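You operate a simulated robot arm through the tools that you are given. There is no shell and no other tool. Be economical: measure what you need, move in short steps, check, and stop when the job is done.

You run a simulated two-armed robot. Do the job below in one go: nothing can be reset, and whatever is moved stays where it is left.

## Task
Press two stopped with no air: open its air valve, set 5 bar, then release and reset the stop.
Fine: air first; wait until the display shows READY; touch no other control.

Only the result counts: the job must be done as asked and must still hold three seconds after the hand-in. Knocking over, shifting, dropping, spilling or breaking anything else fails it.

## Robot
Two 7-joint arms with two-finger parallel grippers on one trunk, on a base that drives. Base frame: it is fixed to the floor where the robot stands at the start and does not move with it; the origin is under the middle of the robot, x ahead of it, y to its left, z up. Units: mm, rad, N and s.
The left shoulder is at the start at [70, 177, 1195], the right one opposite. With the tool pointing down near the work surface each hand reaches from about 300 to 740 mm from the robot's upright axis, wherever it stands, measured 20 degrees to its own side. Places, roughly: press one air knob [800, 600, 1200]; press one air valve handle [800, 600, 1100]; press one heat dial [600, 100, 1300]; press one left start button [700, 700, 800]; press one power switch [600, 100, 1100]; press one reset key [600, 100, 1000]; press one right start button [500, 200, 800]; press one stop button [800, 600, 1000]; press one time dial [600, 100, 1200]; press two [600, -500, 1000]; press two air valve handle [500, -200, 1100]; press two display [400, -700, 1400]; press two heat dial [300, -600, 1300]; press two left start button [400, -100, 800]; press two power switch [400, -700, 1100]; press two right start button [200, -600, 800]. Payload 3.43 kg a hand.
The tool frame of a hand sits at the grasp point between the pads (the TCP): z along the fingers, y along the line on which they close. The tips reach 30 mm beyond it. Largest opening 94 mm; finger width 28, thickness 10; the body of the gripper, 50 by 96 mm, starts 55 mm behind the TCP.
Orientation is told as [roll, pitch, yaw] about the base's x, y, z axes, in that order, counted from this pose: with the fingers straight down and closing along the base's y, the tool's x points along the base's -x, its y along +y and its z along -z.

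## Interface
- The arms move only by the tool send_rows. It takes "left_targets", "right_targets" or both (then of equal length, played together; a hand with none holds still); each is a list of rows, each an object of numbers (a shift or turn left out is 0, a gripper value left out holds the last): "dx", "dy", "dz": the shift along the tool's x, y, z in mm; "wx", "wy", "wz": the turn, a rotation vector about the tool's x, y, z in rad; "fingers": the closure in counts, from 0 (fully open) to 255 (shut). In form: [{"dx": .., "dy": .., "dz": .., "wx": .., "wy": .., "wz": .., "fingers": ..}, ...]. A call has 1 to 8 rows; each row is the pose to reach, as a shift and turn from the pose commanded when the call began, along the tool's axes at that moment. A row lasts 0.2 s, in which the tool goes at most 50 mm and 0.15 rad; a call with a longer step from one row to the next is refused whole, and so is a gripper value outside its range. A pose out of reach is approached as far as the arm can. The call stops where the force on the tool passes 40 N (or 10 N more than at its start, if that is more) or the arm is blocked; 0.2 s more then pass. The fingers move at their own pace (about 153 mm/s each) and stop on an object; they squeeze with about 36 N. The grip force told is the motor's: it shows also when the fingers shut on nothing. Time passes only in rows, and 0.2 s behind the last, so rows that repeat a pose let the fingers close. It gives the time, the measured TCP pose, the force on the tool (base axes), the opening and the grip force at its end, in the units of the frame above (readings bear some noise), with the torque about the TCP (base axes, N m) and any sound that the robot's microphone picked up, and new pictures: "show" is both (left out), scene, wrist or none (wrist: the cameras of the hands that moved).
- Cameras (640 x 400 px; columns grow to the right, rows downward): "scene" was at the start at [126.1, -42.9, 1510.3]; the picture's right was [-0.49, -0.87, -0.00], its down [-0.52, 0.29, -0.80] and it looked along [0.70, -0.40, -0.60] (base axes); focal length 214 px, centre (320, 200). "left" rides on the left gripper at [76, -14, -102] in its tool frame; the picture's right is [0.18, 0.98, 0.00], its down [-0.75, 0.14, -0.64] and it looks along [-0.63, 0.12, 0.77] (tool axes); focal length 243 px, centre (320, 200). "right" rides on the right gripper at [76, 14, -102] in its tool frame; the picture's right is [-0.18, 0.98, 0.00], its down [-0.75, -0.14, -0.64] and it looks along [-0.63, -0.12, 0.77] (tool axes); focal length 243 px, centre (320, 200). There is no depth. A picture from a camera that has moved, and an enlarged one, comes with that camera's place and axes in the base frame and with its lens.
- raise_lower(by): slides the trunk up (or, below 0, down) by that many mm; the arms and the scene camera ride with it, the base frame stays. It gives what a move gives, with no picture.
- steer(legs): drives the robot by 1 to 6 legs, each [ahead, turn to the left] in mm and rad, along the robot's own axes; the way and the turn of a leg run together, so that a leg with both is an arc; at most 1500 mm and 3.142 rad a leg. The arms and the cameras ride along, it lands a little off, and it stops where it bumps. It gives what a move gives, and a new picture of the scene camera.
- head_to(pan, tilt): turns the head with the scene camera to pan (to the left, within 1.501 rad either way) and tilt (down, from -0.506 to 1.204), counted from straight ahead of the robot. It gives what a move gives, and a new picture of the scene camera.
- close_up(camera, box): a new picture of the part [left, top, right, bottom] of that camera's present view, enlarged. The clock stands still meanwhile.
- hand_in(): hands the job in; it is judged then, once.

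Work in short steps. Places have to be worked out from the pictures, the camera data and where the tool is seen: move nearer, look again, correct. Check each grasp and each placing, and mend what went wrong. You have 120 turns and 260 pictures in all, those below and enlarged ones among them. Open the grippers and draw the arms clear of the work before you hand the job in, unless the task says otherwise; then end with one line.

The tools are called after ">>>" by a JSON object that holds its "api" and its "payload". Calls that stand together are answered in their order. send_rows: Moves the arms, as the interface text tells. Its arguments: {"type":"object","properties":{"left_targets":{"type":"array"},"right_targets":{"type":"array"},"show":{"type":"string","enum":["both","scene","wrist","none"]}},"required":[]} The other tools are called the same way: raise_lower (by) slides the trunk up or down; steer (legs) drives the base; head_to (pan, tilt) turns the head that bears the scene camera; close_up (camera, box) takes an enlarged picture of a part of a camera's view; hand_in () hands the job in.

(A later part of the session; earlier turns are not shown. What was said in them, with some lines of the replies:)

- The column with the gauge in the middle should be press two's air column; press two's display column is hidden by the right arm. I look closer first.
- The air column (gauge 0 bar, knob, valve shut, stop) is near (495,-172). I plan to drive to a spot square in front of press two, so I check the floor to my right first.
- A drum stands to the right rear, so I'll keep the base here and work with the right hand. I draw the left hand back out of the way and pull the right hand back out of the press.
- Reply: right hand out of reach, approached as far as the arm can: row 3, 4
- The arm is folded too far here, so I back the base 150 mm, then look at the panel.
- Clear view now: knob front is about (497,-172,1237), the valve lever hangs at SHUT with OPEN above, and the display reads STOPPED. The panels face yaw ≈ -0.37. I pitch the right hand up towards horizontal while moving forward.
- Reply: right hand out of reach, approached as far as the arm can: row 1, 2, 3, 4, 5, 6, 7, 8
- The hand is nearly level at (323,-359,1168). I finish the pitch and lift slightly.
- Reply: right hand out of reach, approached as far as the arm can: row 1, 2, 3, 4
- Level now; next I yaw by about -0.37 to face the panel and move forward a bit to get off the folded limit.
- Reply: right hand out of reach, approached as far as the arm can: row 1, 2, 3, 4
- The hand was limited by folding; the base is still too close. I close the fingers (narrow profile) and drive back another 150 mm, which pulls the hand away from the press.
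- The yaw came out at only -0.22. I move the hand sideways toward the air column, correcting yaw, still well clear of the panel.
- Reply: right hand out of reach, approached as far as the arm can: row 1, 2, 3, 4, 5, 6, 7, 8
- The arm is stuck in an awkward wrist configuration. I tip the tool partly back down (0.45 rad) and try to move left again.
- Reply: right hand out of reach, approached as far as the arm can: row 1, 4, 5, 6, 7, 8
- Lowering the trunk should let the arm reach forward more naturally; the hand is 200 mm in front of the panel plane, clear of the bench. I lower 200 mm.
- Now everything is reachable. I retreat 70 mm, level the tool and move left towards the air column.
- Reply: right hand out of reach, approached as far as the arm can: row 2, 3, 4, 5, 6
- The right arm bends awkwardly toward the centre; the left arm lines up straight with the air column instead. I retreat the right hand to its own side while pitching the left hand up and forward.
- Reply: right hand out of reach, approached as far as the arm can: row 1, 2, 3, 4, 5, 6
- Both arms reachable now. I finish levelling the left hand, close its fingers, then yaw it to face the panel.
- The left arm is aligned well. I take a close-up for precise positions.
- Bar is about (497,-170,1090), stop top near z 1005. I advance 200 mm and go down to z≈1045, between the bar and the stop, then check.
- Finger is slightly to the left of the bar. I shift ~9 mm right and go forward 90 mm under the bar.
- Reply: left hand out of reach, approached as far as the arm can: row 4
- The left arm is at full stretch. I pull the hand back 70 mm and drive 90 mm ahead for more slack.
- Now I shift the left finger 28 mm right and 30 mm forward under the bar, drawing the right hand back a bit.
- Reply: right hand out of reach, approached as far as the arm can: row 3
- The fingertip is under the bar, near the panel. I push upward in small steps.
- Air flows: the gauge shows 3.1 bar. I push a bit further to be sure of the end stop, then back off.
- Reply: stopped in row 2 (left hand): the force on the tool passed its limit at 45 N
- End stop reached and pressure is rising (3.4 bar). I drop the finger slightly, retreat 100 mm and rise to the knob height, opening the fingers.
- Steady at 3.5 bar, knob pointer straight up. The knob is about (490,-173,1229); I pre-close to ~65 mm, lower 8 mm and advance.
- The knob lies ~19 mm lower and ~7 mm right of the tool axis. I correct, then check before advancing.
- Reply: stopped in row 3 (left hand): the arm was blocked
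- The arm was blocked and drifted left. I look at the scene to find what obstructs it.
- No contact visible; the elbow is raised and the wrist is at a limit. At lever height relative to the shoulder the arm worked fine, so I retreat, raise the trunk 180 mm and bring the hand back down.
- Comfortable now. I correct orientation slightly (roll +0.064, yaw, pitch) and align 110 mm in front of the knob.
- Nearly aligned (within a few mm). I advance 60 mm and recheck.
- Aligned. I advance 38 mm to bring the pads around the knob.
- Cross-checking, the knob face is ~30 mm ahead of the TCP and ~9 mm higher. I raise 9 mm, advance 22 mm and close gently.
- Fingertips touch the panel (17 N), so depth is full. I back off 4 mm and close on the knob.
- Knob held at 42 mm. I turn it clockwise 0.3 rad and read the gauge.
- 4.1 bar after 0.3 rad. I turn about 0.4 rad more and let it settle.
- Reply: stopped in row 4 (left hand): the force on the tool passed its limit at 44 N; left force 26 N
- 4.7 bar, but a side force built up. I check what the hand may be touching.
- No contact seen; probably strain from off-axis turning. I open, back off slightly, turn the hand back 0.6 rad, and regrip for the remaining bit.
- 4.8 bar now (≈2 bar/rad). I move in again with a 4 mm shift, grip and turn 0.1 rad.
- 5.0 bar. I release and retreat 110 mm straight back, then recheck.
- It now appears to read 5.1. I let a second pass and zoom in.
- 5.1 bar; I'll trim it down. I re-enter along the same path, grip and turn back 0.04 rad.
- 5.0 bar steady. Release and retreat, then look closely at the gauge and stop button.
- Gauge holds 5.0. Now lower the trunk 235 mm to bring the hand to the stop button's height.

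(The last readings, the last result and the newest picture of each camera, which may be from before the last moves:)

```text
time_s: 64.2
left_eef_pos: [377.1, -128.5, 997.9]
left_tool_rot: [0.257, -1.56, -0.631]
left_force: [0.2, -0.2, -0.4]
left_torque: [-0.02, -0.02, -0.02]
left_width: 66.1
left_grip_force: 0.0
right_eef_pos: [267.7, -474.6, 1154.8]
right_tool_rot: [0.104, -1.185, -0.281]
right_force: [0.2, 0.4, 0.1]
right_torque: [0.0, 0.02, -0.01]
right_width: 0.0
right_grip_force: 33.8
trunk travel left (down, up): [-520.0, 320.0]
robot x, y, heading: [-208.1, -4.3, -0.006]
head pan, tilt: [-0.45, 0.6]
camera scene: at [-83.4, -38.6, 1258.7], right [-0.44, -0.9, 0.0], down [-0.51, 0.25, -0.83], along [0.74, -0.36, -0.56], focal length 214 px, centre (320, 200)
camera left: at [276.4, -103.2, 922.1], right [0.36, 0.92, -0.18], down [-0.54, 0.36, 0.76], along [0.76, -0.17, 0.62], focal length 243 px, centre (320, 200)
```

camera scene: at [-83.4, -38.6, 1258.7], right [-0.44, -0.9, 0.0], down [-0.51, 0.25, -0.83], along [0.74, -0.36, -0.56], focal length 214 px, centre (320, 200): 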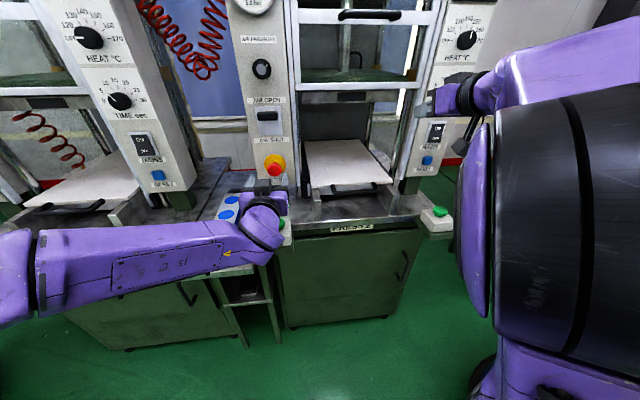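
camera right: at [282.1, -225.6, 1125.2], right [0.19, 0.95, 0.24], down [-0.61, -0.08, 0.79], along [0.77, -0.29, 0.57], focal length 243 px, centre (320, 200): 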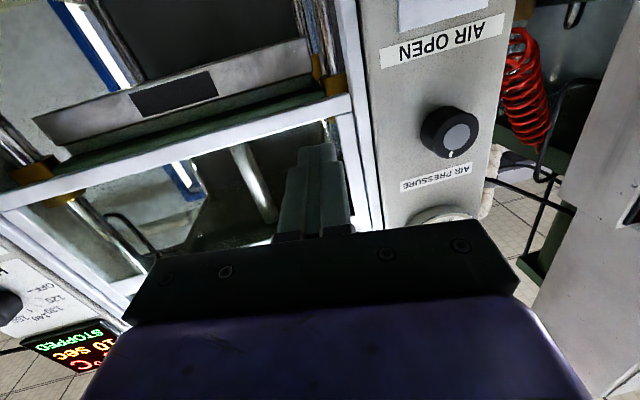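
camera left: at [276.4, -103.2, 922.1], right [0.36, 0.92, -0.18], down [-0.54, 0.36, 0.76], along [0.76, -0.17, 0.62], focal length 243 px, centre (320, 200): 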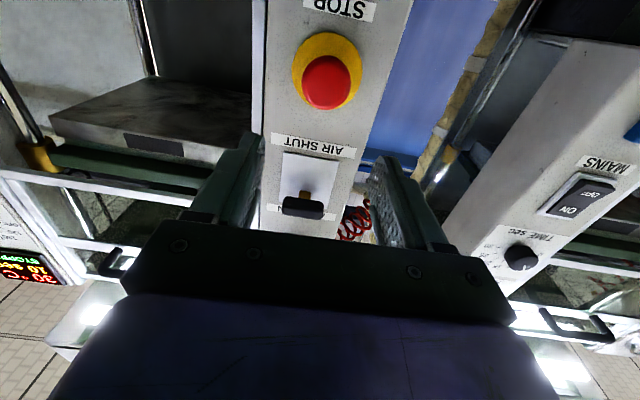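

I zoom on the stop button in both cameras for precision.

>>> {"api": "close_up", "payload": {"camera": "scene", "box": [235, 130, 315, 190]}}

>>> {"api": "close_up", "payload": {"camera": "left", "box": [260, 10, 390, 120]}}

```text
6.67 times, centred on (275, 160) of scene
camera zoom: at [-83.4, -38.6, 1258.7], right [-0.44, -0.9, 0.0], down [-0.51, 0.25, -0.83], along [0.74, -0.36, -0.56], focal length 1430 px, centre (620, 467)
```

zoom: 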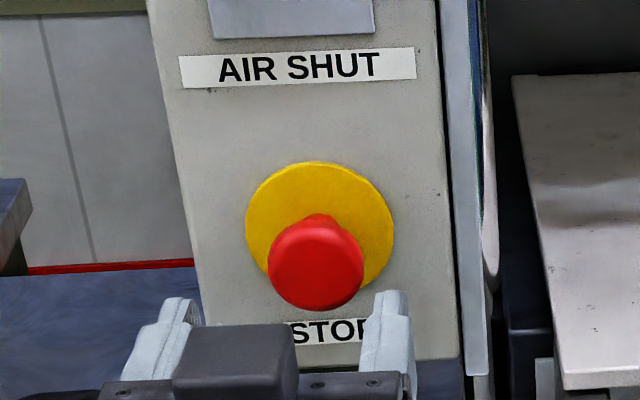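

```text
3.64 times, centred on (325, 65) of left
camera zoom: at [276.4, -103.2, 922.1], right [0.36, 0.92, -0.18], down [-0.54, 0.36, 0.76], along [0.76, -0.17, 0.62], focal length 882 px, centre (302, 691)
```

zoom: 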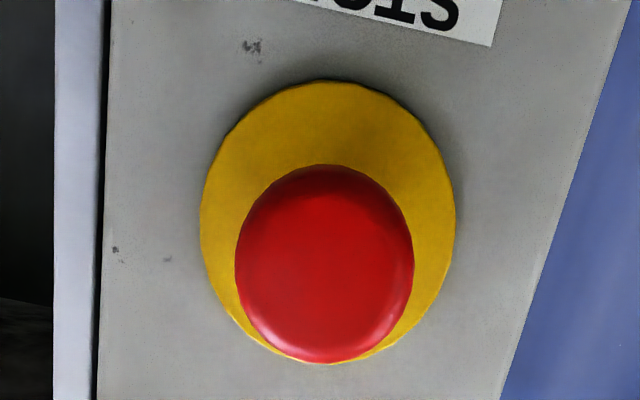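

Mushroom centre is at about (482,-168,975), ~42 mm across. I lower 23 mm, advance 75 mm and check alignment.

>>> {"api": "send_rows", "payload": {"left_targets": [{"dx": 23}, {"dx": 23, "dz": 35}, {"dx": 23, "dz": 75}, {"dx": 23, "dz": 75}], "show": "wrist"}}

>>> {"api": "close_up", "payload": {"camera": "scene", "box": [235, 120, 315, 200]}}

```text
time_s: 65.2
left_eef_pos: [446.1, -154.3, 972.6]
left_tool_rot: [0.347, -1.561, -0.723]
left_force: [-0.4, -0.1, 0.8]
left_torque: [0.0, -0.04, -0.01]
left_width: 66.5
left_grip_force: 0.0
right_eef_pos: [269.5, -473.9, 1155.1]
right_tool_rot: [0.105, -1.185, -0.279]
right_force: [0.2, 0.3, 0.1]
right_torque: [0.02, 0.03, 0.03]
right_width: 0.1
right_grip_force: 32.8
trunk travel left (down, up): [-520.0, 320.0]
robot x, y, heading: [-211.5, 0.7, -0.003]
head pan, tilt: [-0.45, 0.6]
camera left: at [344.0, -130.1, 897.5], right [0.36, 0.92, -0.18], down [-0.54, 0.36, 0.76], along [0.76, -0.17, 0.62], focal length 243 px, centre (320, 200)
```

left: 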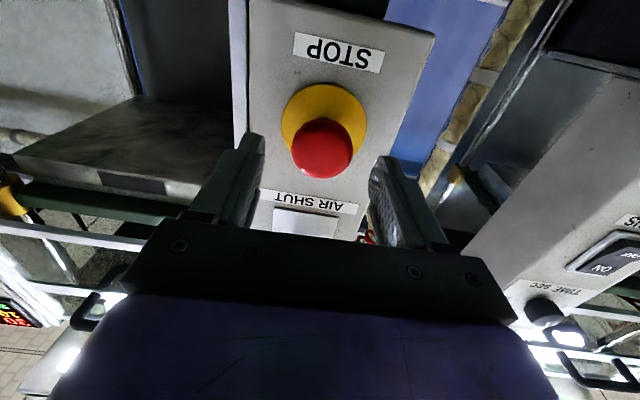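

```text
5.00 times, centred on (275, 160) of scene
camera zoom: at [-83.8, -38.0, 1258.8], right [-0.44, -0.9, 0.0], down [-0.51, 0.25, -0.83], along [0.74, -0.36, -0.56], focal length 1072 px, centre (545, 400)
```

zoom: 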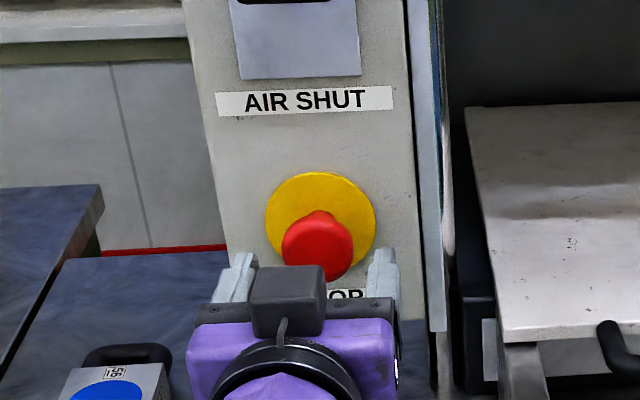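

Well aligned. I pre-rotate -0.3 rad to gain twist range, advance 40 mm and close on the mushroom.

>>> {"api": "send_rows", "payload": {"left_targets": [{"wz": -0.15}, {"wz": -0.3}, {"wz": -0.3, "dz": 20}, {"wz": -0.3, "dz": 40}, {"wz": -0.3, "dz": 40, "fingers": 255}, {"wz": -0.3, "dz": 40, "fingers": 255}, {"wz": -0.3, "dz": 40, "fingers": 255}], "show": "wrist"}}

>>> {"api": "close_up", "payload": {"camera": "scene", "box": [235, 120, 315, 200]}}

```text
time_s: 66.8
left_eef_pos: [484.9, -169.3, 971.9]
left_tool_rot: [-1.531, -1.272, 1.157]
left_force: [-1.5, 3.0, -4.3]
left_torque: [-0.01, 0.07, -0.01]
left_width: 40.2
left_grip_force: 44.8
right_eef_pos: [269.4, -474.5, 1154.1]
right_tool_rot: [0.102, -1.186, -0.277]
right_force: [-0.3, -0.2, -0.8]
right_torque: [-0.04, 0.01, 0.01]
right_width: 0.0
right_grip_force: 33.0
trunk travel left (down, up): [-520.0, 320.0]
robot x, y, heading: [-211.2, -0.4, -0.002]
head pan, tilt: [-0.45, 0.6]
camera left: at [375.1, -164.9, 904.1], right [0.32, 0.83, -0.46], down [-0.46, 0.56, 0.69], along [0.83, -0.01, 0.56], focal length 243 px, centre (320, 200)
```

left: 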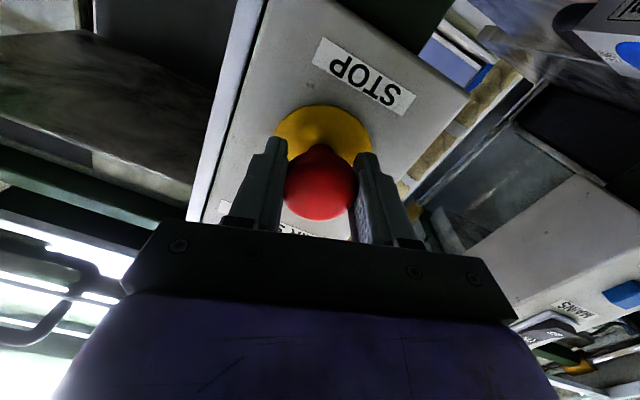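

```text
5.00 times, centred on (275, 160) of scene
camera zoom: at [-82.6, -38.0, 1258.6], right [-0.44, -0.9, 0.0], down [-0.51, 0.25, -0.82], along [0.74, -0.36, -0.57], focal length 1072 px, centre (545, 400)
```

zoom: 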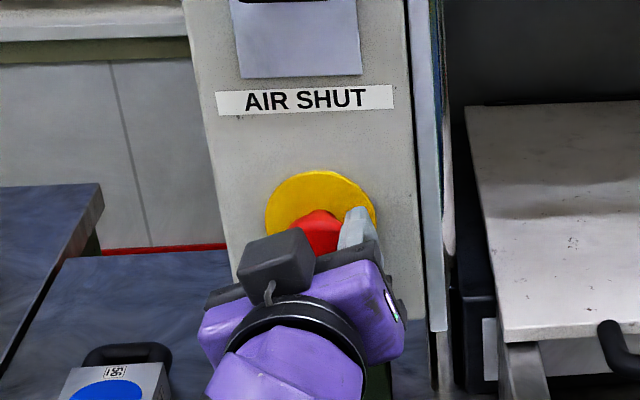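

The mushroom is gripped (40 mm). I twist clockwise 0.6 rad and listen/watch.

>>> {"api": "send_rows", "payload": {"left_targets": [{"wz": 0.1}, {"wz": 0.2}, {"wz": 0.3}, {"wz": 0.4}, {"wz": 0.5}, {"wz": 0.6}, {"wz": 0.6}], "show": "both"}}

```text
time_s: 68.4
left_eef_pos: [485.6, -167.0, 973.5]
left_tool_rot: [1.538, -1.264, -1.915]
left_force: [-3.7, 8.3, -1.1]
left_torque: [-0.05, 0.38, 0.08]
left_width: 40.1
left_grip_force: 44.9
right_eef_pos: [268.3, -472.8, 1155.1]
right_tool_rot: [0.101, -1.184, -0.274]
right_force: [-0.7, -0.1, -0.1]
right_torque: [0.02, 0.0, 0.01]
right_width: 0.1
right_grip_force: 33.1
trunk travel left (down, up): [-520.0, 320.0]
robot x, y, heading: [-213.2, 2.2, -0.007]
head pan, tilt: [-0.45, 0.6]
camera scene: at [-83.5, -36.7, 1258.8], right [-0.44, -0.9, 0.0], down [-0.51, 0.25, -0.83], along [0.74, -0.36, -0.56], focal length 214 px, centre (320, 200)
camera left: at [392.1, -121.6, 897.6], right [0.36, 0.92, 0.12], down [-0.62, 0.15, 0.77], along [0.69, -0.35, 0.63], focal length 243 px, centre (320, 200)
```

scene: 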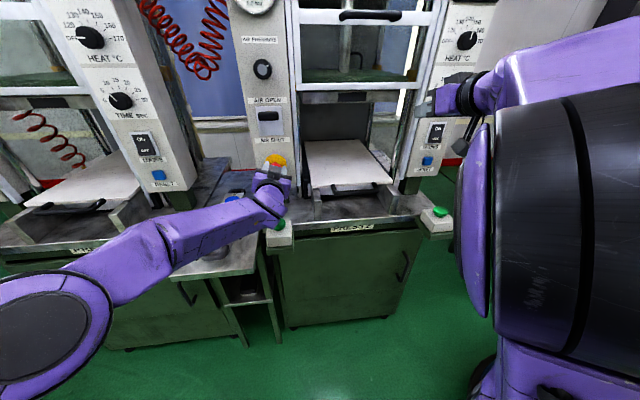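
left: 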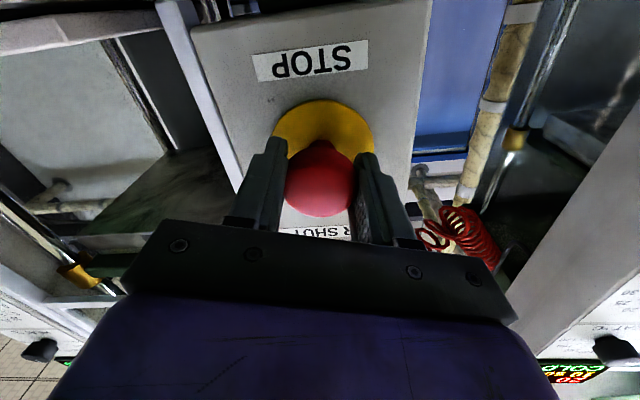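

Little resistance. I look up at the display to see whether the stop state changed.

>>> {"api": "head_to", "payload": {"pan": -0.6, "tilt": 0.1}}

```text
time_s: 69.3
left_eef_pos: [485.0, -167.8, 974.5]
left_tool_rot: [1.54, -1.27, -1.912]
left_force: [-2.2, 8.0, -0.7]
left_torque: [0.15, -0.12, 0.01]
left_width: 39.9
left_grip_force: 45.1
right_eef_pos: [267.7, -472.0, 1155.3]
right_tool_rot: [0.101, -1.184, -0.275]
right_force: [-0.3, 1.1, 0.9]
right_torque: [0.0, 0.01, -0.03]
right_width: 0.0
right_grip_force: 32.6
trunk travel left (down, up): [-520.0, 320.0]
robot x, y, heading: [-213.7, -1.8, -0.01]
head pan, tilt: [-0.6, 0.099]
camera scene: at [-87.2, -49.9, 1304.9], right [-0.57, -0.82, 0.0], down [-0.08, 0.06, -1.0], along [0.82, -0.57, -0.1], focal length 214 px, centre (320, 200)
```

scene: 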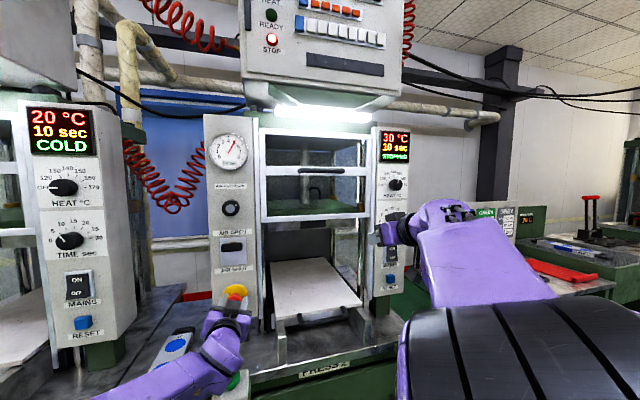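

Excellent view of everything; still STOPPED (may need reset, or not yet released). I try twisting a bit further while feeling the axial force, then a gentle pull.

>>> {"api": "send_rows", "payload": {"left_targets": [{"wz": 0.1}, {"wz": 0.2}, {"wz": 0.3}, {"wz": 0.3}], "show": "wrist"}}

>>> {"api": "send_rows", "payload": {"left_targets": [{"dz": -4}, {"dz": -8}, {"dz": -12}, {"dz": -16}], "show": "wrist"}}

```text
time_s: 70.3
left_eef_pos: [485.8, -167.3, 974.1]
left_tool_rot: [1.553, -0.969, -1.932]
left_force: [-1.5, 8.7, 2.1]
left_torque: [-0.24, 0.35, 0.13]
left_width: 40.1
left_grip_force: 45.3
right_eef_pos: [267.8, -472.6, 1155.1]
right_tool_rot: [0.101, -1.185, -0.275]
right_force: [0.6, -0.3, -0.7]
right_torque: [0.01, -0.03, -0.01]
right_width: 0.1
right_grip_force: 32.9
trunk travel left (down, up): [-520.0, 320.0]
robot x, y, heading: [-210.2, 4.3, -0.008]
head pan, tilt: [-0.6, 0.099]
camera left: at [400.4, -100.8, 904.2], right [0.34, 0.85, 0.41], down [-0.71, -0.06, 0.71], along [0.62, -0.53, 0.58], focal length 243 px, centre (320, 200)
```

left: 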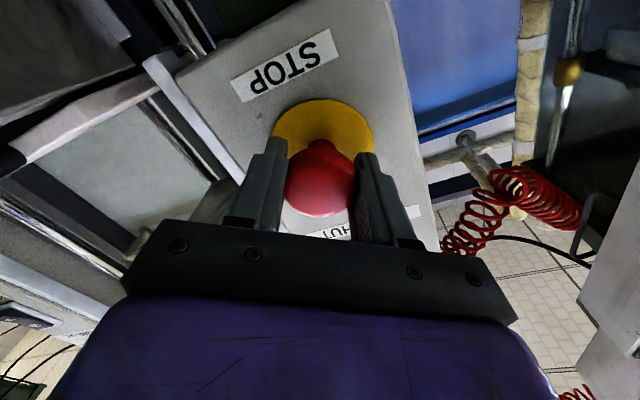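

```text
time_s: 71.3
left_eef_pos: [475.3, -164.0, 975.4]
left_tool_rot: [1.556, -0.966, -1.933]
left_force: [32.2, -9.4, 15.1]
left_torque: [-0.12, -0.08, -0.13]
left_width: 40.2
left_grip_force: 45.4
right_eef_pos: [272.8, -477.1, 1152.4]
right_tool_rot: [0.105, -1.181, -0.279]
right_force: [0.8, -0.2, 0.3]
right_torque: [0.01, -0.03, 0.0]
right_width: 0.0
right_grip_force: 33.4
trunk travel left (down, up): [-520.0, 320.0]
robot x, y, heading: [-212.1, -0.5, -0.003]
head pan, tilt: [-0.6, 0.099]
camera left: at [389.7, -97.2, 904.0], right [0.34, 0.85, 0.41], down [-0.71, -0.06, 0.71], along [0.62, -0.52, 0.58], focal length 243 px, centre (320, 200)
```

left: 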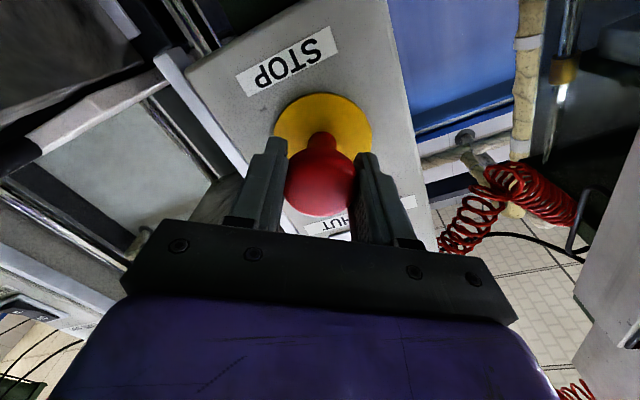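

The mushroom came out ~10 mm with the pull (stem visibly longer) and hit an end stop. I ease off, open the fingers, back away and compare.

>>> {"api": "send_rows", "payload": {"left_targets": [{"dz": 4}, {"dz": 4, "fingers": 75}, {"dz": 4, "fingers": 75}, {"dz": 4, "fingers": 75}, {"dz": -40}, {"dz": -80}], "show": "both"}}

>>> {"api": "close_up", "payload": {"camera": "scene", "box": [200, 270, 270, 320]}}

>>> {"api": "close_up", "payload": {"camera": "scene", "box": [240, 0, 430, 180]}}

```text
time_s: 72.7
left_eef_pos: [394.6, -132.0, 972.8]
left_tool_rot: [1.553, -0.97, -1.931]
left_force: [-0.2, 0.5, -0.7]
left_torque: [0.01, 0.01, 0.02]
left_width: 66.5
left_grip_force: 0.0
right_eef_pos: [267.1, -474.5, 1154.2]
right_tool_rot: [0.105, -1.183, -0.279]
right_force: [0.3, -0.6, -1.2]
right_torque: [-0.02, 0.01, -0.01]
right_width: 0.1
right_grip_force: 33.3
trunk travel left (down, up): [-520.0, 320.0]
robot x, y, heading: [-213.1, 4.8, -0.007]
head pan, tilt: [-0.6, 0.099]
camera scene: at [-87.4, -51.4, 1304.9], right [-0.57, -0.82, 0.0], down [-0.08, 0.06, -1.0], along [0.82, -0.57, -0.1], focal length 214 px, centre (320, 200)
camera left: at [309.2, -65.6, 903.1], right [0.34, 0.85, 0.41], down [-0.7, -0.06, 0.71], along [0.62, -0.52, 0.58], focal length 243 px, centre (320, 200)
```

scene: 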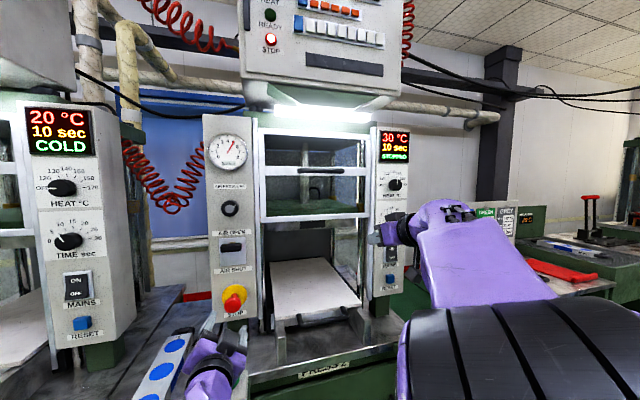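
left: 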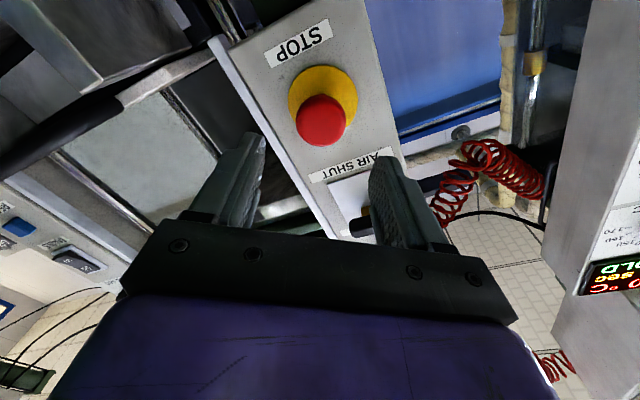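

```text
8.00 times, centred on (235, 295) of scene
camera zoom: at [-87.4, -51.4, 1304.9], right [-0.57, -0.82, 0.0], down [-0.08, 0.06, -1.0], along [0.82, -0.57, -0.1], focal length 1716 px, centre (1000, -560)
```

zoom: 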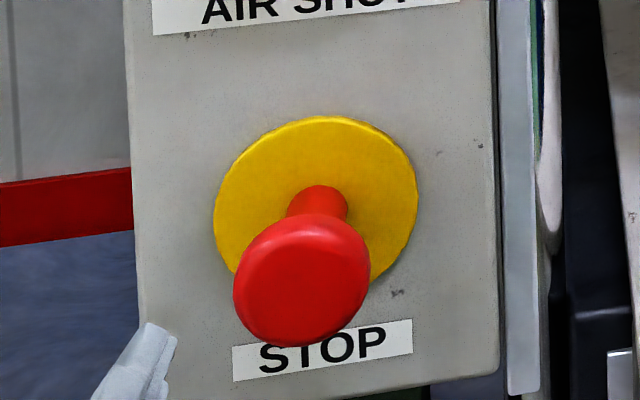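

```text
2.22 times, centred on (335, 90) of scene
camera zoom: at [-87.4, -51.4, 1304.9], right [-0.57, -0.82, 0.0], down [-0.08, 0.06, -1.0], along [0.82, -0.57, -0.1], focal length 477 px, centre (287, 444)
```

zoom: 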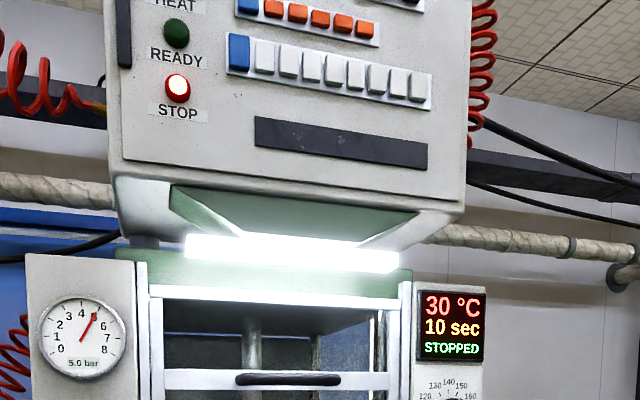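

The button stayed out (longer stem) and the gauge holds 5.0; next is RESET with the right hand, at about (336,-620,978). I bring the right hand in front of it, well clear, and level it.

>>> {"api": "send_rows", "payload": {"right_targets": [{"dx": 36, "dy": -22, "dz": 3}, {"dx": 72, "dy": -44, "dz": 6}, {"dx": 108, "dy": -66, "dz": 9, "wy": -0.12}, {"dx": 144, "dy": -88, "dz": 12, "wy": -0.25}, {"dx": 179, "dy": -110, "dz": 15, "wy": -0.386}, {"dx": 179, "dy": -110, "dz": 15, "wy": -0.386}], "show": "both"}}

```text
time_s: 74.1
left_eef_pos: [395.1, -132.1, 973.0]
left_tool_rot: [1.552, -0.968, -1.93]
left_force: [0.3, 0.2, 0.4]
left_torque: [-0.02, 0.02, 0.0]
left_width: 66.6
left_grip_force: 0.1
right_eef_pos: [198.4, -566.3, 977.9]
right_tool_rot: [1.665, -1.536, -1.845]
right_force: [-0.2, 0.3, 1.1]
right_torque: [0.01, 0.01, -0.03]
right_width: 0.2
right_grip_force: 32.8
trunk travel left (down, up): [-520.0, 320.0]
robot x, y, heading: [-216.5, 0.6, -0.008]
head pan, tilt: [-0.6, 0.099]
camera scene: at [-87.0, -50.0, 1305.0], right [-0.57, -0.82, 0.0], down [-0.08, 0.06, -1.0], along [0.82, -0.57, -0.1], focal length 214 px, centre (320, 200)
camera right: at [100.9, -529.9, 901.7], right [0.18, 0.96, 0.22], down [-0.66, -0.05, 0.75], along [0.73, -0.28, 0.63], focal length 243 px, centre (320, 200)
```

scene: 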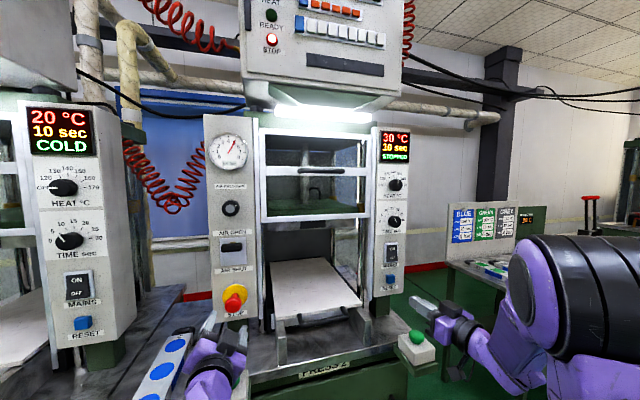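
right: 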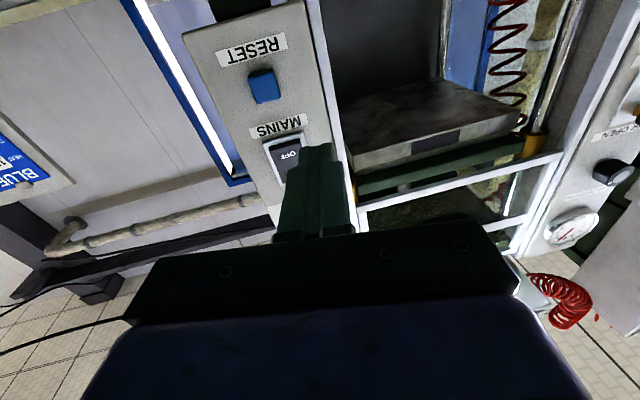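

Triangulating four views puts the RESET face at (353,-649,963). I yaw 0.15 more and move to ~80 mm in front of it.

>>> {"api": "send_rows", "payload": {"right_targets": [{"dx": 7, "dy": -20, "dz": 20, "wx": 0.07}, {"dx": 15, "dy": -41, "dz": 40, "wx": 0.15}, {"dx": 15, "dy": -41, "dz": 65, "wx": 0.15}, {"dx": 15, "dy": -41, "dz": 88, "wx": 0.15}, {"dx": 15, "dy": -41, "dz": 88, "wx": 0.15}], "show": "wrist"}}

>>> {"api": "close_up", "payload": {"camera": "scene", "box": [350, 220, 450, 320]}}

```text
time_s: 75.3
left_eef_pos: [395.9, -133.2, 972.1]
left_tool_rot: [1.553, -0.968, -1.931]
left_force: [-0.4, -0.8, 0.9]
left_torque: [0.01, 0.04, -0.01]
left_width: 66.4
left_grip_force: 0.1
right_eef_pos: [277.0, -622.2, 962.3]
right_tool_rot: [1.466, -1.53, -1.8]
right_force: [1.1, 0.6, 0.3]
right_torque: [-0.01, -0.01, -0.01]
right_width: 0.0
right_grip_force: 33.1
trunk travel left (down, up): [-520.0, 320.0]
robot x, y, heading: [-212.9, -1.4, -0.005]
head pan, tilt: [-0.6, 0.099]
camera right: at [185.5, -571.3, 886.1], right [0.32, 0.92, 0.22], down [-0.66, 0.05, 0.75], along [0.68, -0.39, 0.62], focal length 243 px, centre (320, 200)
```

right: 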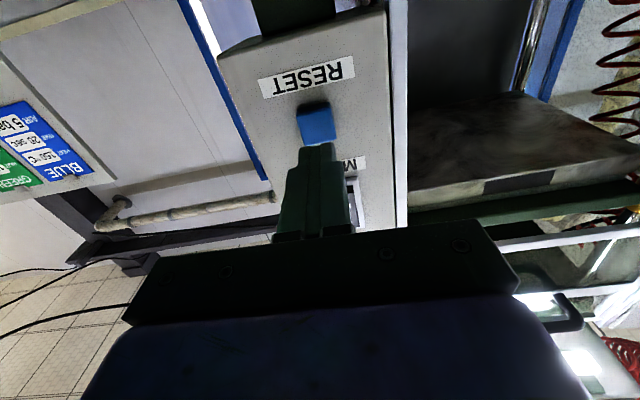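

```text
4.00 times, centred on (400, 270) of scene
camera zoom: at [-87.3, -51.9, 1304.9], right [-0.57, -0.82, 0.0], down [-0.08, 0.06, -1.0], along [0.82, -0.57, -0.1], focal length 858 px, centre (0, -80)
```

zoom: 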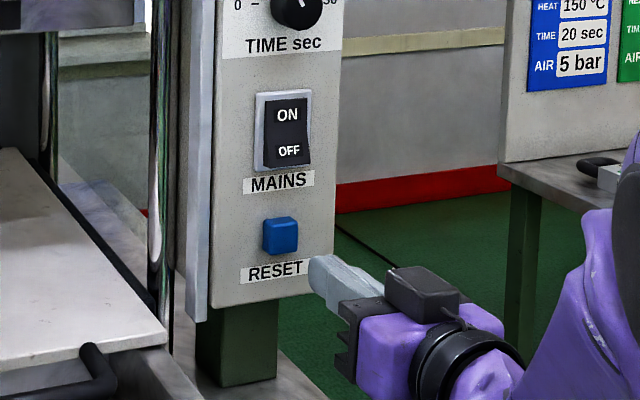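

RESET lies exactly on the finger axis. I advance and press in small steps.

>>> {"api": "send_rows", "payload": {"right_targets": [{"dz": 25}, {"dz": 42}, {"dz": 48}, {"dz": 52}, {"dz": 56}, {"dz": 60}], "show": "both"}}

```text
time_s: 76.7
left_eef_pos: [393.1, -132.5, 974.7]
left_tool_rot: [1.556, -0.966, -1.932]
left_force: [0.3, -0.2, -0.1]
left_torque: [0.01, -0.02, 0.01]
left_width: 66.7
left_grip_force: 0.0
right_eef_pos: [330.1, -640.8, 961.7]
right_tool_rot: [1.443, -1.531, -1.774]
right_force: [-15.4, 9.9, -6.0]
right_torque: [0.22, 0.25, 0.0]
right_width: 0.0
right_grip_force: 33.4
trunk travel left (down, up): [-520.0, 320.0]
robot x, y, heading: [-216.4, 2.9, -0.002]
head pan, tilt: [-0.6, 0.099]
heard: click
camera scene: at [-89.5, -51.1, 1305.0], right [-0.57, -0.82, 0.0], down [-0.08, 0.06, -1.0], along [0.82, -0.57, -0.1], focal length 214 px, centre (320, 200)
camera right: at [238.4, -589.9, 886.3], right [0.32, 0.92, 0.22], down [-0.66, 0.05, 0.75], along [0.68, -0.39, 0.62], focal length 243 px, centre (320, 200)
```

scene: 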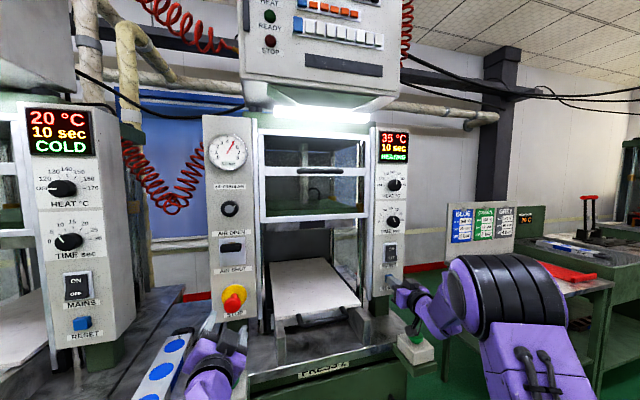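
right: 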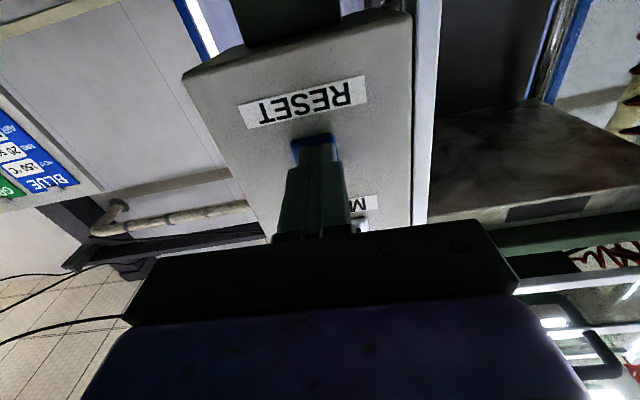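

A click; the STOP lamp went out and the display shows HEATING. I retreat both hands straight back and then wait for READY.

>>> {"api": "send_rows", "payload": {"right_targets": [{"dz": -30}, {"dz": -70}, {"dz": -110}, {"dz": -150}], "left_targets": [{"dz": -30}, {"dz": -60}, {"dz": -90}, {"dz": -120}], "show": "none"}}

>>> {"api": "close_up", "payload": {"camera": "scene", "box": [195, 0, 425, 320]}}

```text
time_s: 77.7
left_eef_pos: [281.8, -88.0, 974.9]
left_tool_rot: [1.556, -0.968, -1.932]
left_force: [-0.4, 0.7, 0.7]
left_torque: [0.03, 0.01, -0.01]
left_width: 66.4
left_grip_force: 0.1
right_eef_pos: [189.4, -592.4, 963.4]
right_tool_rot: [1.521, -1.531, -1.856]
right_force: [-0.1, 0.3, -0.3]
right_torque: [0.02, 0.0, -0.02]
right_width: 0.0
right_grip_force: 32.7
trunk travel left (down, up): [-520.0, 320.0]
robot x, y, heading: [-208.7, 2.6, -0.005]
head pan, tilt: [-0.6, 0.099]
```

```text
1.25 times, centred on (310, 160) of scene
camera zoom: at [-88.3, -50.1, 1305.1], right [-0.57, -0.82, 0.0], down [-0.08, 0.06, -1.0], along [0.82, -0.57, -0.1], focal length 268 px, centre (332, 250)
```

zoom: 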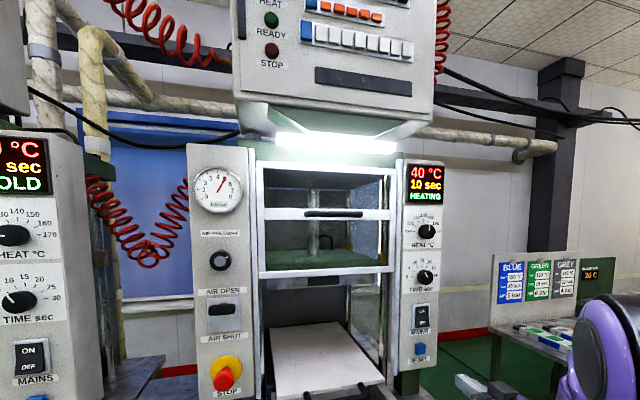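

Heating at 40 °C and rising. I open both grippers and wait.

>>> {"api": "send_rows", "payload": {"right_targets": [{"fingers": 0}, {}, {}, {}, {}, {}, {}, {}], "left_targets": [{"fingers": 0}, {}, {}, {}, {}, {}, {}, {}], "show": "none"}}

>>> {"api": "send_rows", "payload": {"right_targets": [{}, {}, {}, {}, {}, {}, {}, {}], "show": "none"}}

>>> {"api": "send_rows", "payload": {"right_targets": [{}, {}, {}, {}, {}, {}, {}, {}], "show": "none"}}

>>> {"api": "send_rows", "payload": {"right_targets": [{}, {}, {}, {}, {}, {}, {}, {}], "show": "none"}}

>>> {"api": "send_rows", "payload": {"right_targets": [{}, {}, {}, {}, {}, {}, {}, {}], "show": "none"}}

>>> {"api": "close_up", "payload": {"camera": "scene", "box": [195, 0, 425, 320]}}

```text
time_s: 79.5
left_eef_pos: [284.9, -88.4, 974.4]
left_tool_rot: [1.553, -0.968, -1.928]
left_force: [-0.3, -0.2, 0.1]
left_torque: [0.0, -0.02, -0.04]
left_width: 94.0
left_grip_force: 0.1
right_eef_pos: [190.4, -593.9, 964.3]
right_tool_rot: [1.467, -1.533, -1.798]
right_force: [0.0, 0.7, -0.1]
right_torque: [-0.02, 0.01, 0.01]
right_width: 93.9
right_grip_force: 0.0
trunk travel left (down, up): [-520.0, 320.0]
robot x, y, heading: [-212.2, -3.2, -0.01]
head pan, tilt: [-0.6, 0.099]
```

```text
time_s: 81.3
left_eef_pos: [284.2, -89.0, 974.3]
left_tool_rot: [1.551, -0.968, -1.929]
left_force: [-0.2, -0.3, 0.5]
left_torque: [-0.02, 0.02, -0.01]
left_width: 94.0
left_grip_force: 0.0
right_eef_pos: [191.2, -593.1, 963.0]
right_tool_rot: [1.465, -1.532, -1.799]
right_force: [0.2, -0.6, -0.8]
right_torque: [0.01, -0.01, 0.02]
right_width: 94.4
right_grip_force: 0.0
trunk travel left (down, up): [-520.0, 320.0]
robot x, y, heading: [-214.6, 2.6, -0.004]
head pan, tilt: [-0.6, 0.099]
```

```text
time_s: 83.1
left_eef_pos: [282.4, -89.2, 975.4]
left_tool_rot: [1.552, -0.967, -1.929]
left_force: [0.2, 0.0, 0.6]
left_torque: [0.02, -0.02, 0.02]
left_width: 93.7
left_grip_force: 0.0
right_eef_pos: [190.5, -593.3, 962.2]
right_tool_rot: [1.465, -1.531, -1.799]
right_force: [-0.6, -0.1, 0.1]
right_torque: [0.01, 0.0, 0.04]
right_width: 94.1
right_grip_force: 0.1
trunk travel left (down, up): [-520.0, 320.0]
robot x, y, heading: [-213.9, -3.6, -0.006]
head pan, tilt: [-0.6, 0.099]
```

```text
time_s: 84.9
left_eef_pos: [284.7, -87.7, 975.1]
left_tool_rot: [1.552, -0.968, -1.93]
left_force: [0.4, 1.1, 0.2]
left_torque: [-0.01, -0.03, -0.01]
left_width: 94.0
left_grip_force: 0.1
right_eef_pos: [191.0, -593.5, 962.8]
right_tool_rot: [1.465, -1.533, -1.798]
right_force: [0.7, 0.1, 1.0]
right_torque: [-0.03, -0.02, 0.02]
right_width: 93.9
right_grip_force: 0.0
trunk travel left (down, up): [-520.0, 320.0]
robot x, y, heading: [-214.2, -0.5, -0.002]
head pan, tilt: [-0.6, 0.099]
```

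```text
time_s: 86.7
left_eef_pos: [282.7, -88.5, 973.8]
left_tool_rot: [1.55, -0.968, -1.931]
left_force: [0.7, 0.1, -0.7]
left_torque: [-0.01, 0.02, 0.01]
left_width: 93.9
left_grip_force: 0.1
right_eef_pos: [190.8, -593.2, 963.1]
right_tool_rot: [1.466, -1.533, -1.799]
right_force: [1.7, 0.1, 0.4]
right_torque: [0.0, 0.02, 0.01]
right_width: 94.2
right_grip_force: 0.0
trunk travel left (down, up): [-520.0, 320.0]
robot x, y, heading: [-211.8, 0.3, -0.005]
head pan, tilt: [-0.6, 0.099]
```

```text
1.25 times, centred on (310, 160) of scene
camera zoom: at [-86.9, -51.9, 1304.8], right [-0.57, -0.82, 0.0], down [-0.08, 0.06, -0.99], along [0.82, -0.57, -0.1], focal length 268 px, centre (332, 250)
```

zoom: 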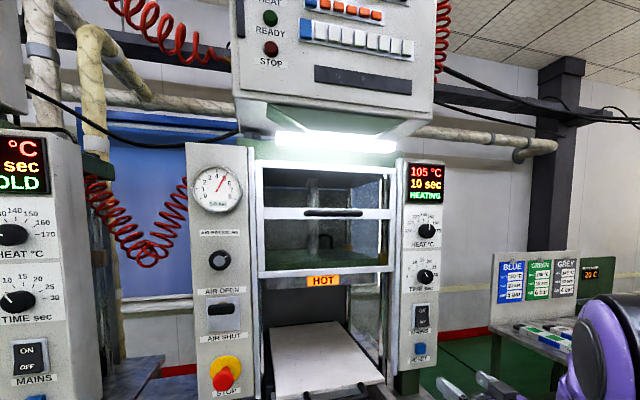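

105 °C and rising at about 7 °C/s. I wait some more.

>>> {"api": "send_rows", "payload": {"right_targets": [{}, {}, {}, {}, {}, {}, {}, {}], "show": "none"}}

>>> {"api": "send_rows", "payload": {"right_targets": [{}, {}, {}, {}, {}, {}, {}, {}], "show": "none"}}

>>> {"api": "send_rows", "payload": {"right_targets": [{}, {}, {}, {}, {}, {}, {}, {}], "show": "none"}}

>>> {"api": "send_rows", "payload": {"right_targets": [{}, {}, {}, {}, {}, {}, {}, {}], "show": "none"}}

>>> {"api": "close_up", "payload": {"camera": "scene", "box": [195, 0, 425, 160]}}

```text
time_s: 88.5
left_eef_pos: [283.5, -89.2, 973.9]
left_tool_rot: [1.552, -0.967, -1.928]
left_force: [0.6, -0.7, 0.1]
left_torque: [-0.02, -0.03, -0.02]
left_width: 93.9
left_grip_force: 0.1
right_eef_pos: [190.2, -592.9, 962.8]
right_tool_rot: [1.466, -1.533, -1.798]
right_force: [-0.6, -0.8, 0.1]
right_torque: [0.0, 0.01, 0.02]
right_width: 94.0
right_grip_force: 0.1
trunk travel left (down, up): [-520.0, 320.0]
robot x, y, heading: [-212.3, -0.9, -0.003]
head pan, tilt: [-0.6, 0.099]
```

```text
time_s: 90.3
left_eef_pos: [282.9, -88.3, 975.3]
left_tool_rot: [1.551, -0.968, -1.931]
left_force: [0.9, -0.3, -0.1]
left_torque: [0.0, -0.02, -0.01]
left_width: 94.1
left_grip_force: 0.2
right_eef_pos: [191.1, -593.7, 962.5]
right_tool_rot: [1.466, -1.533, -1.801]
right_force: [0.0, 0.2, 0.0]
right_torque: [-0.01, 0.01, 0.03]
right_width: 94.0
right_grip_force: 0.2
trunk travel left (down, up): [-520.0, 320.0]
robot x, y, heading: [-211.4, -0.3, -0.008]
head pan, tilt: [-0.6, 0.099]
```

```text
time_s: 92.1
left_eef_pos: [283.2, -89.2, 974.9]
left_tool_rot: [1.551, -0.965, -1.929]
left_force: [-0.3, -0.1, 0.7]
left_torque: [0.01, -0.01, -0.03]
left_width: 93.8
left_grip_force: 0.1
right_eef_pos: [190.8, -593.4, 962.0]
right_tool_rot: [1.466, -1.532, -1.799]
right_force: [-0.1, 0.0, 0.0]
right_torque: [0.03, -0.03, -0.02]
right_width: 94.1
right_grip_force: 0.1
trunk travel left (down, up): [-520.0, 320.0]
robot x, y, heading: [-212.2, 2.5, -0.002]
head pan, tilt: [-0.6, 0.099]
```

```text
time_s: 93.9
left_eef_pos: [283.5, -88.8, 974.3]
left_tool_rot: [1.552, -0.966, -1.931]
left_force: [-0.2, -0.6, -0.5]
left_torque: [-0.04, 0.0, 0.02]
left_width: 93.9
left_grip_force: 0.0
right_eef_pos: [190.2, -592.9, 962.3]
right_tool_rot: [1.465, -1.532, -1.798]
right_force: [0.6, -0.5, 1.5]
right_torque: [-0.02, -0.01, 0.02]
right_width: 93.7
right_grip_force: 0.1
trunk travel left (down, up): [-520.0, 320.0]
robot x, y, heading: [-209.7, -1.1, -0.009]
head pan, tilt: [-0.6, 0.099]
```

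```text
2.50 times, centred on (310, 80) of scene
camera zoom: at [-86.9, -51.9, 1304.8], right [-0.57, -0.82, 0.0], down [-0.08, 0.06, -0.99], along [0.82, -0.57, -0.1], focal length 536 px, centre (345, 500)
```

zoom: 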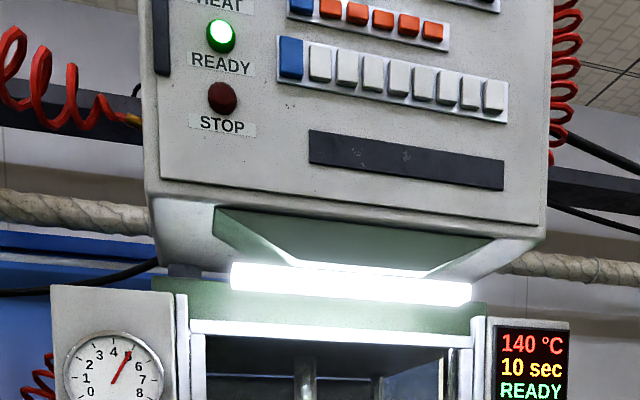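

The display shows READY at 140 °C, the READY lamp is lit and the gauge is at 5 bar. Both hands are clear and open, so I check the gauge digits and hand in.

>>> {"api": "close_up", "payload": {"camera": "scene", "box": [200, 120, 260, 180]}}

```text
6.67 times, centred on (230, 150) of scene
camera zoom: at [-86.9, -51.9, 1304.8], right [-0.57, -0.82, 0.0], down [-0.08, 0.06, -0.99], along [0.82, -0.57, -0.1], focal length 1430 px, centre (920, 533)
```

zoom: 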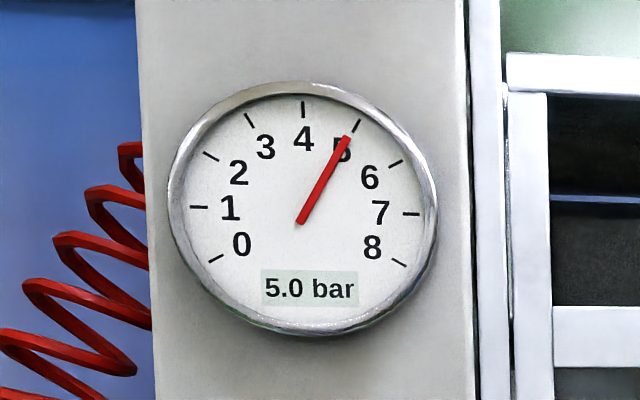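

The gauge reads 5.0 bar, the display shows READY, and both hands are clear, so I hand in.

>>> {"api": "hand_in", "payload": {}}

```text
The job is handed in.
```

Press two is running again: I opened its air valve, set 5.0 bar, then released and reset the stop, and the display showed READY before I handed in.
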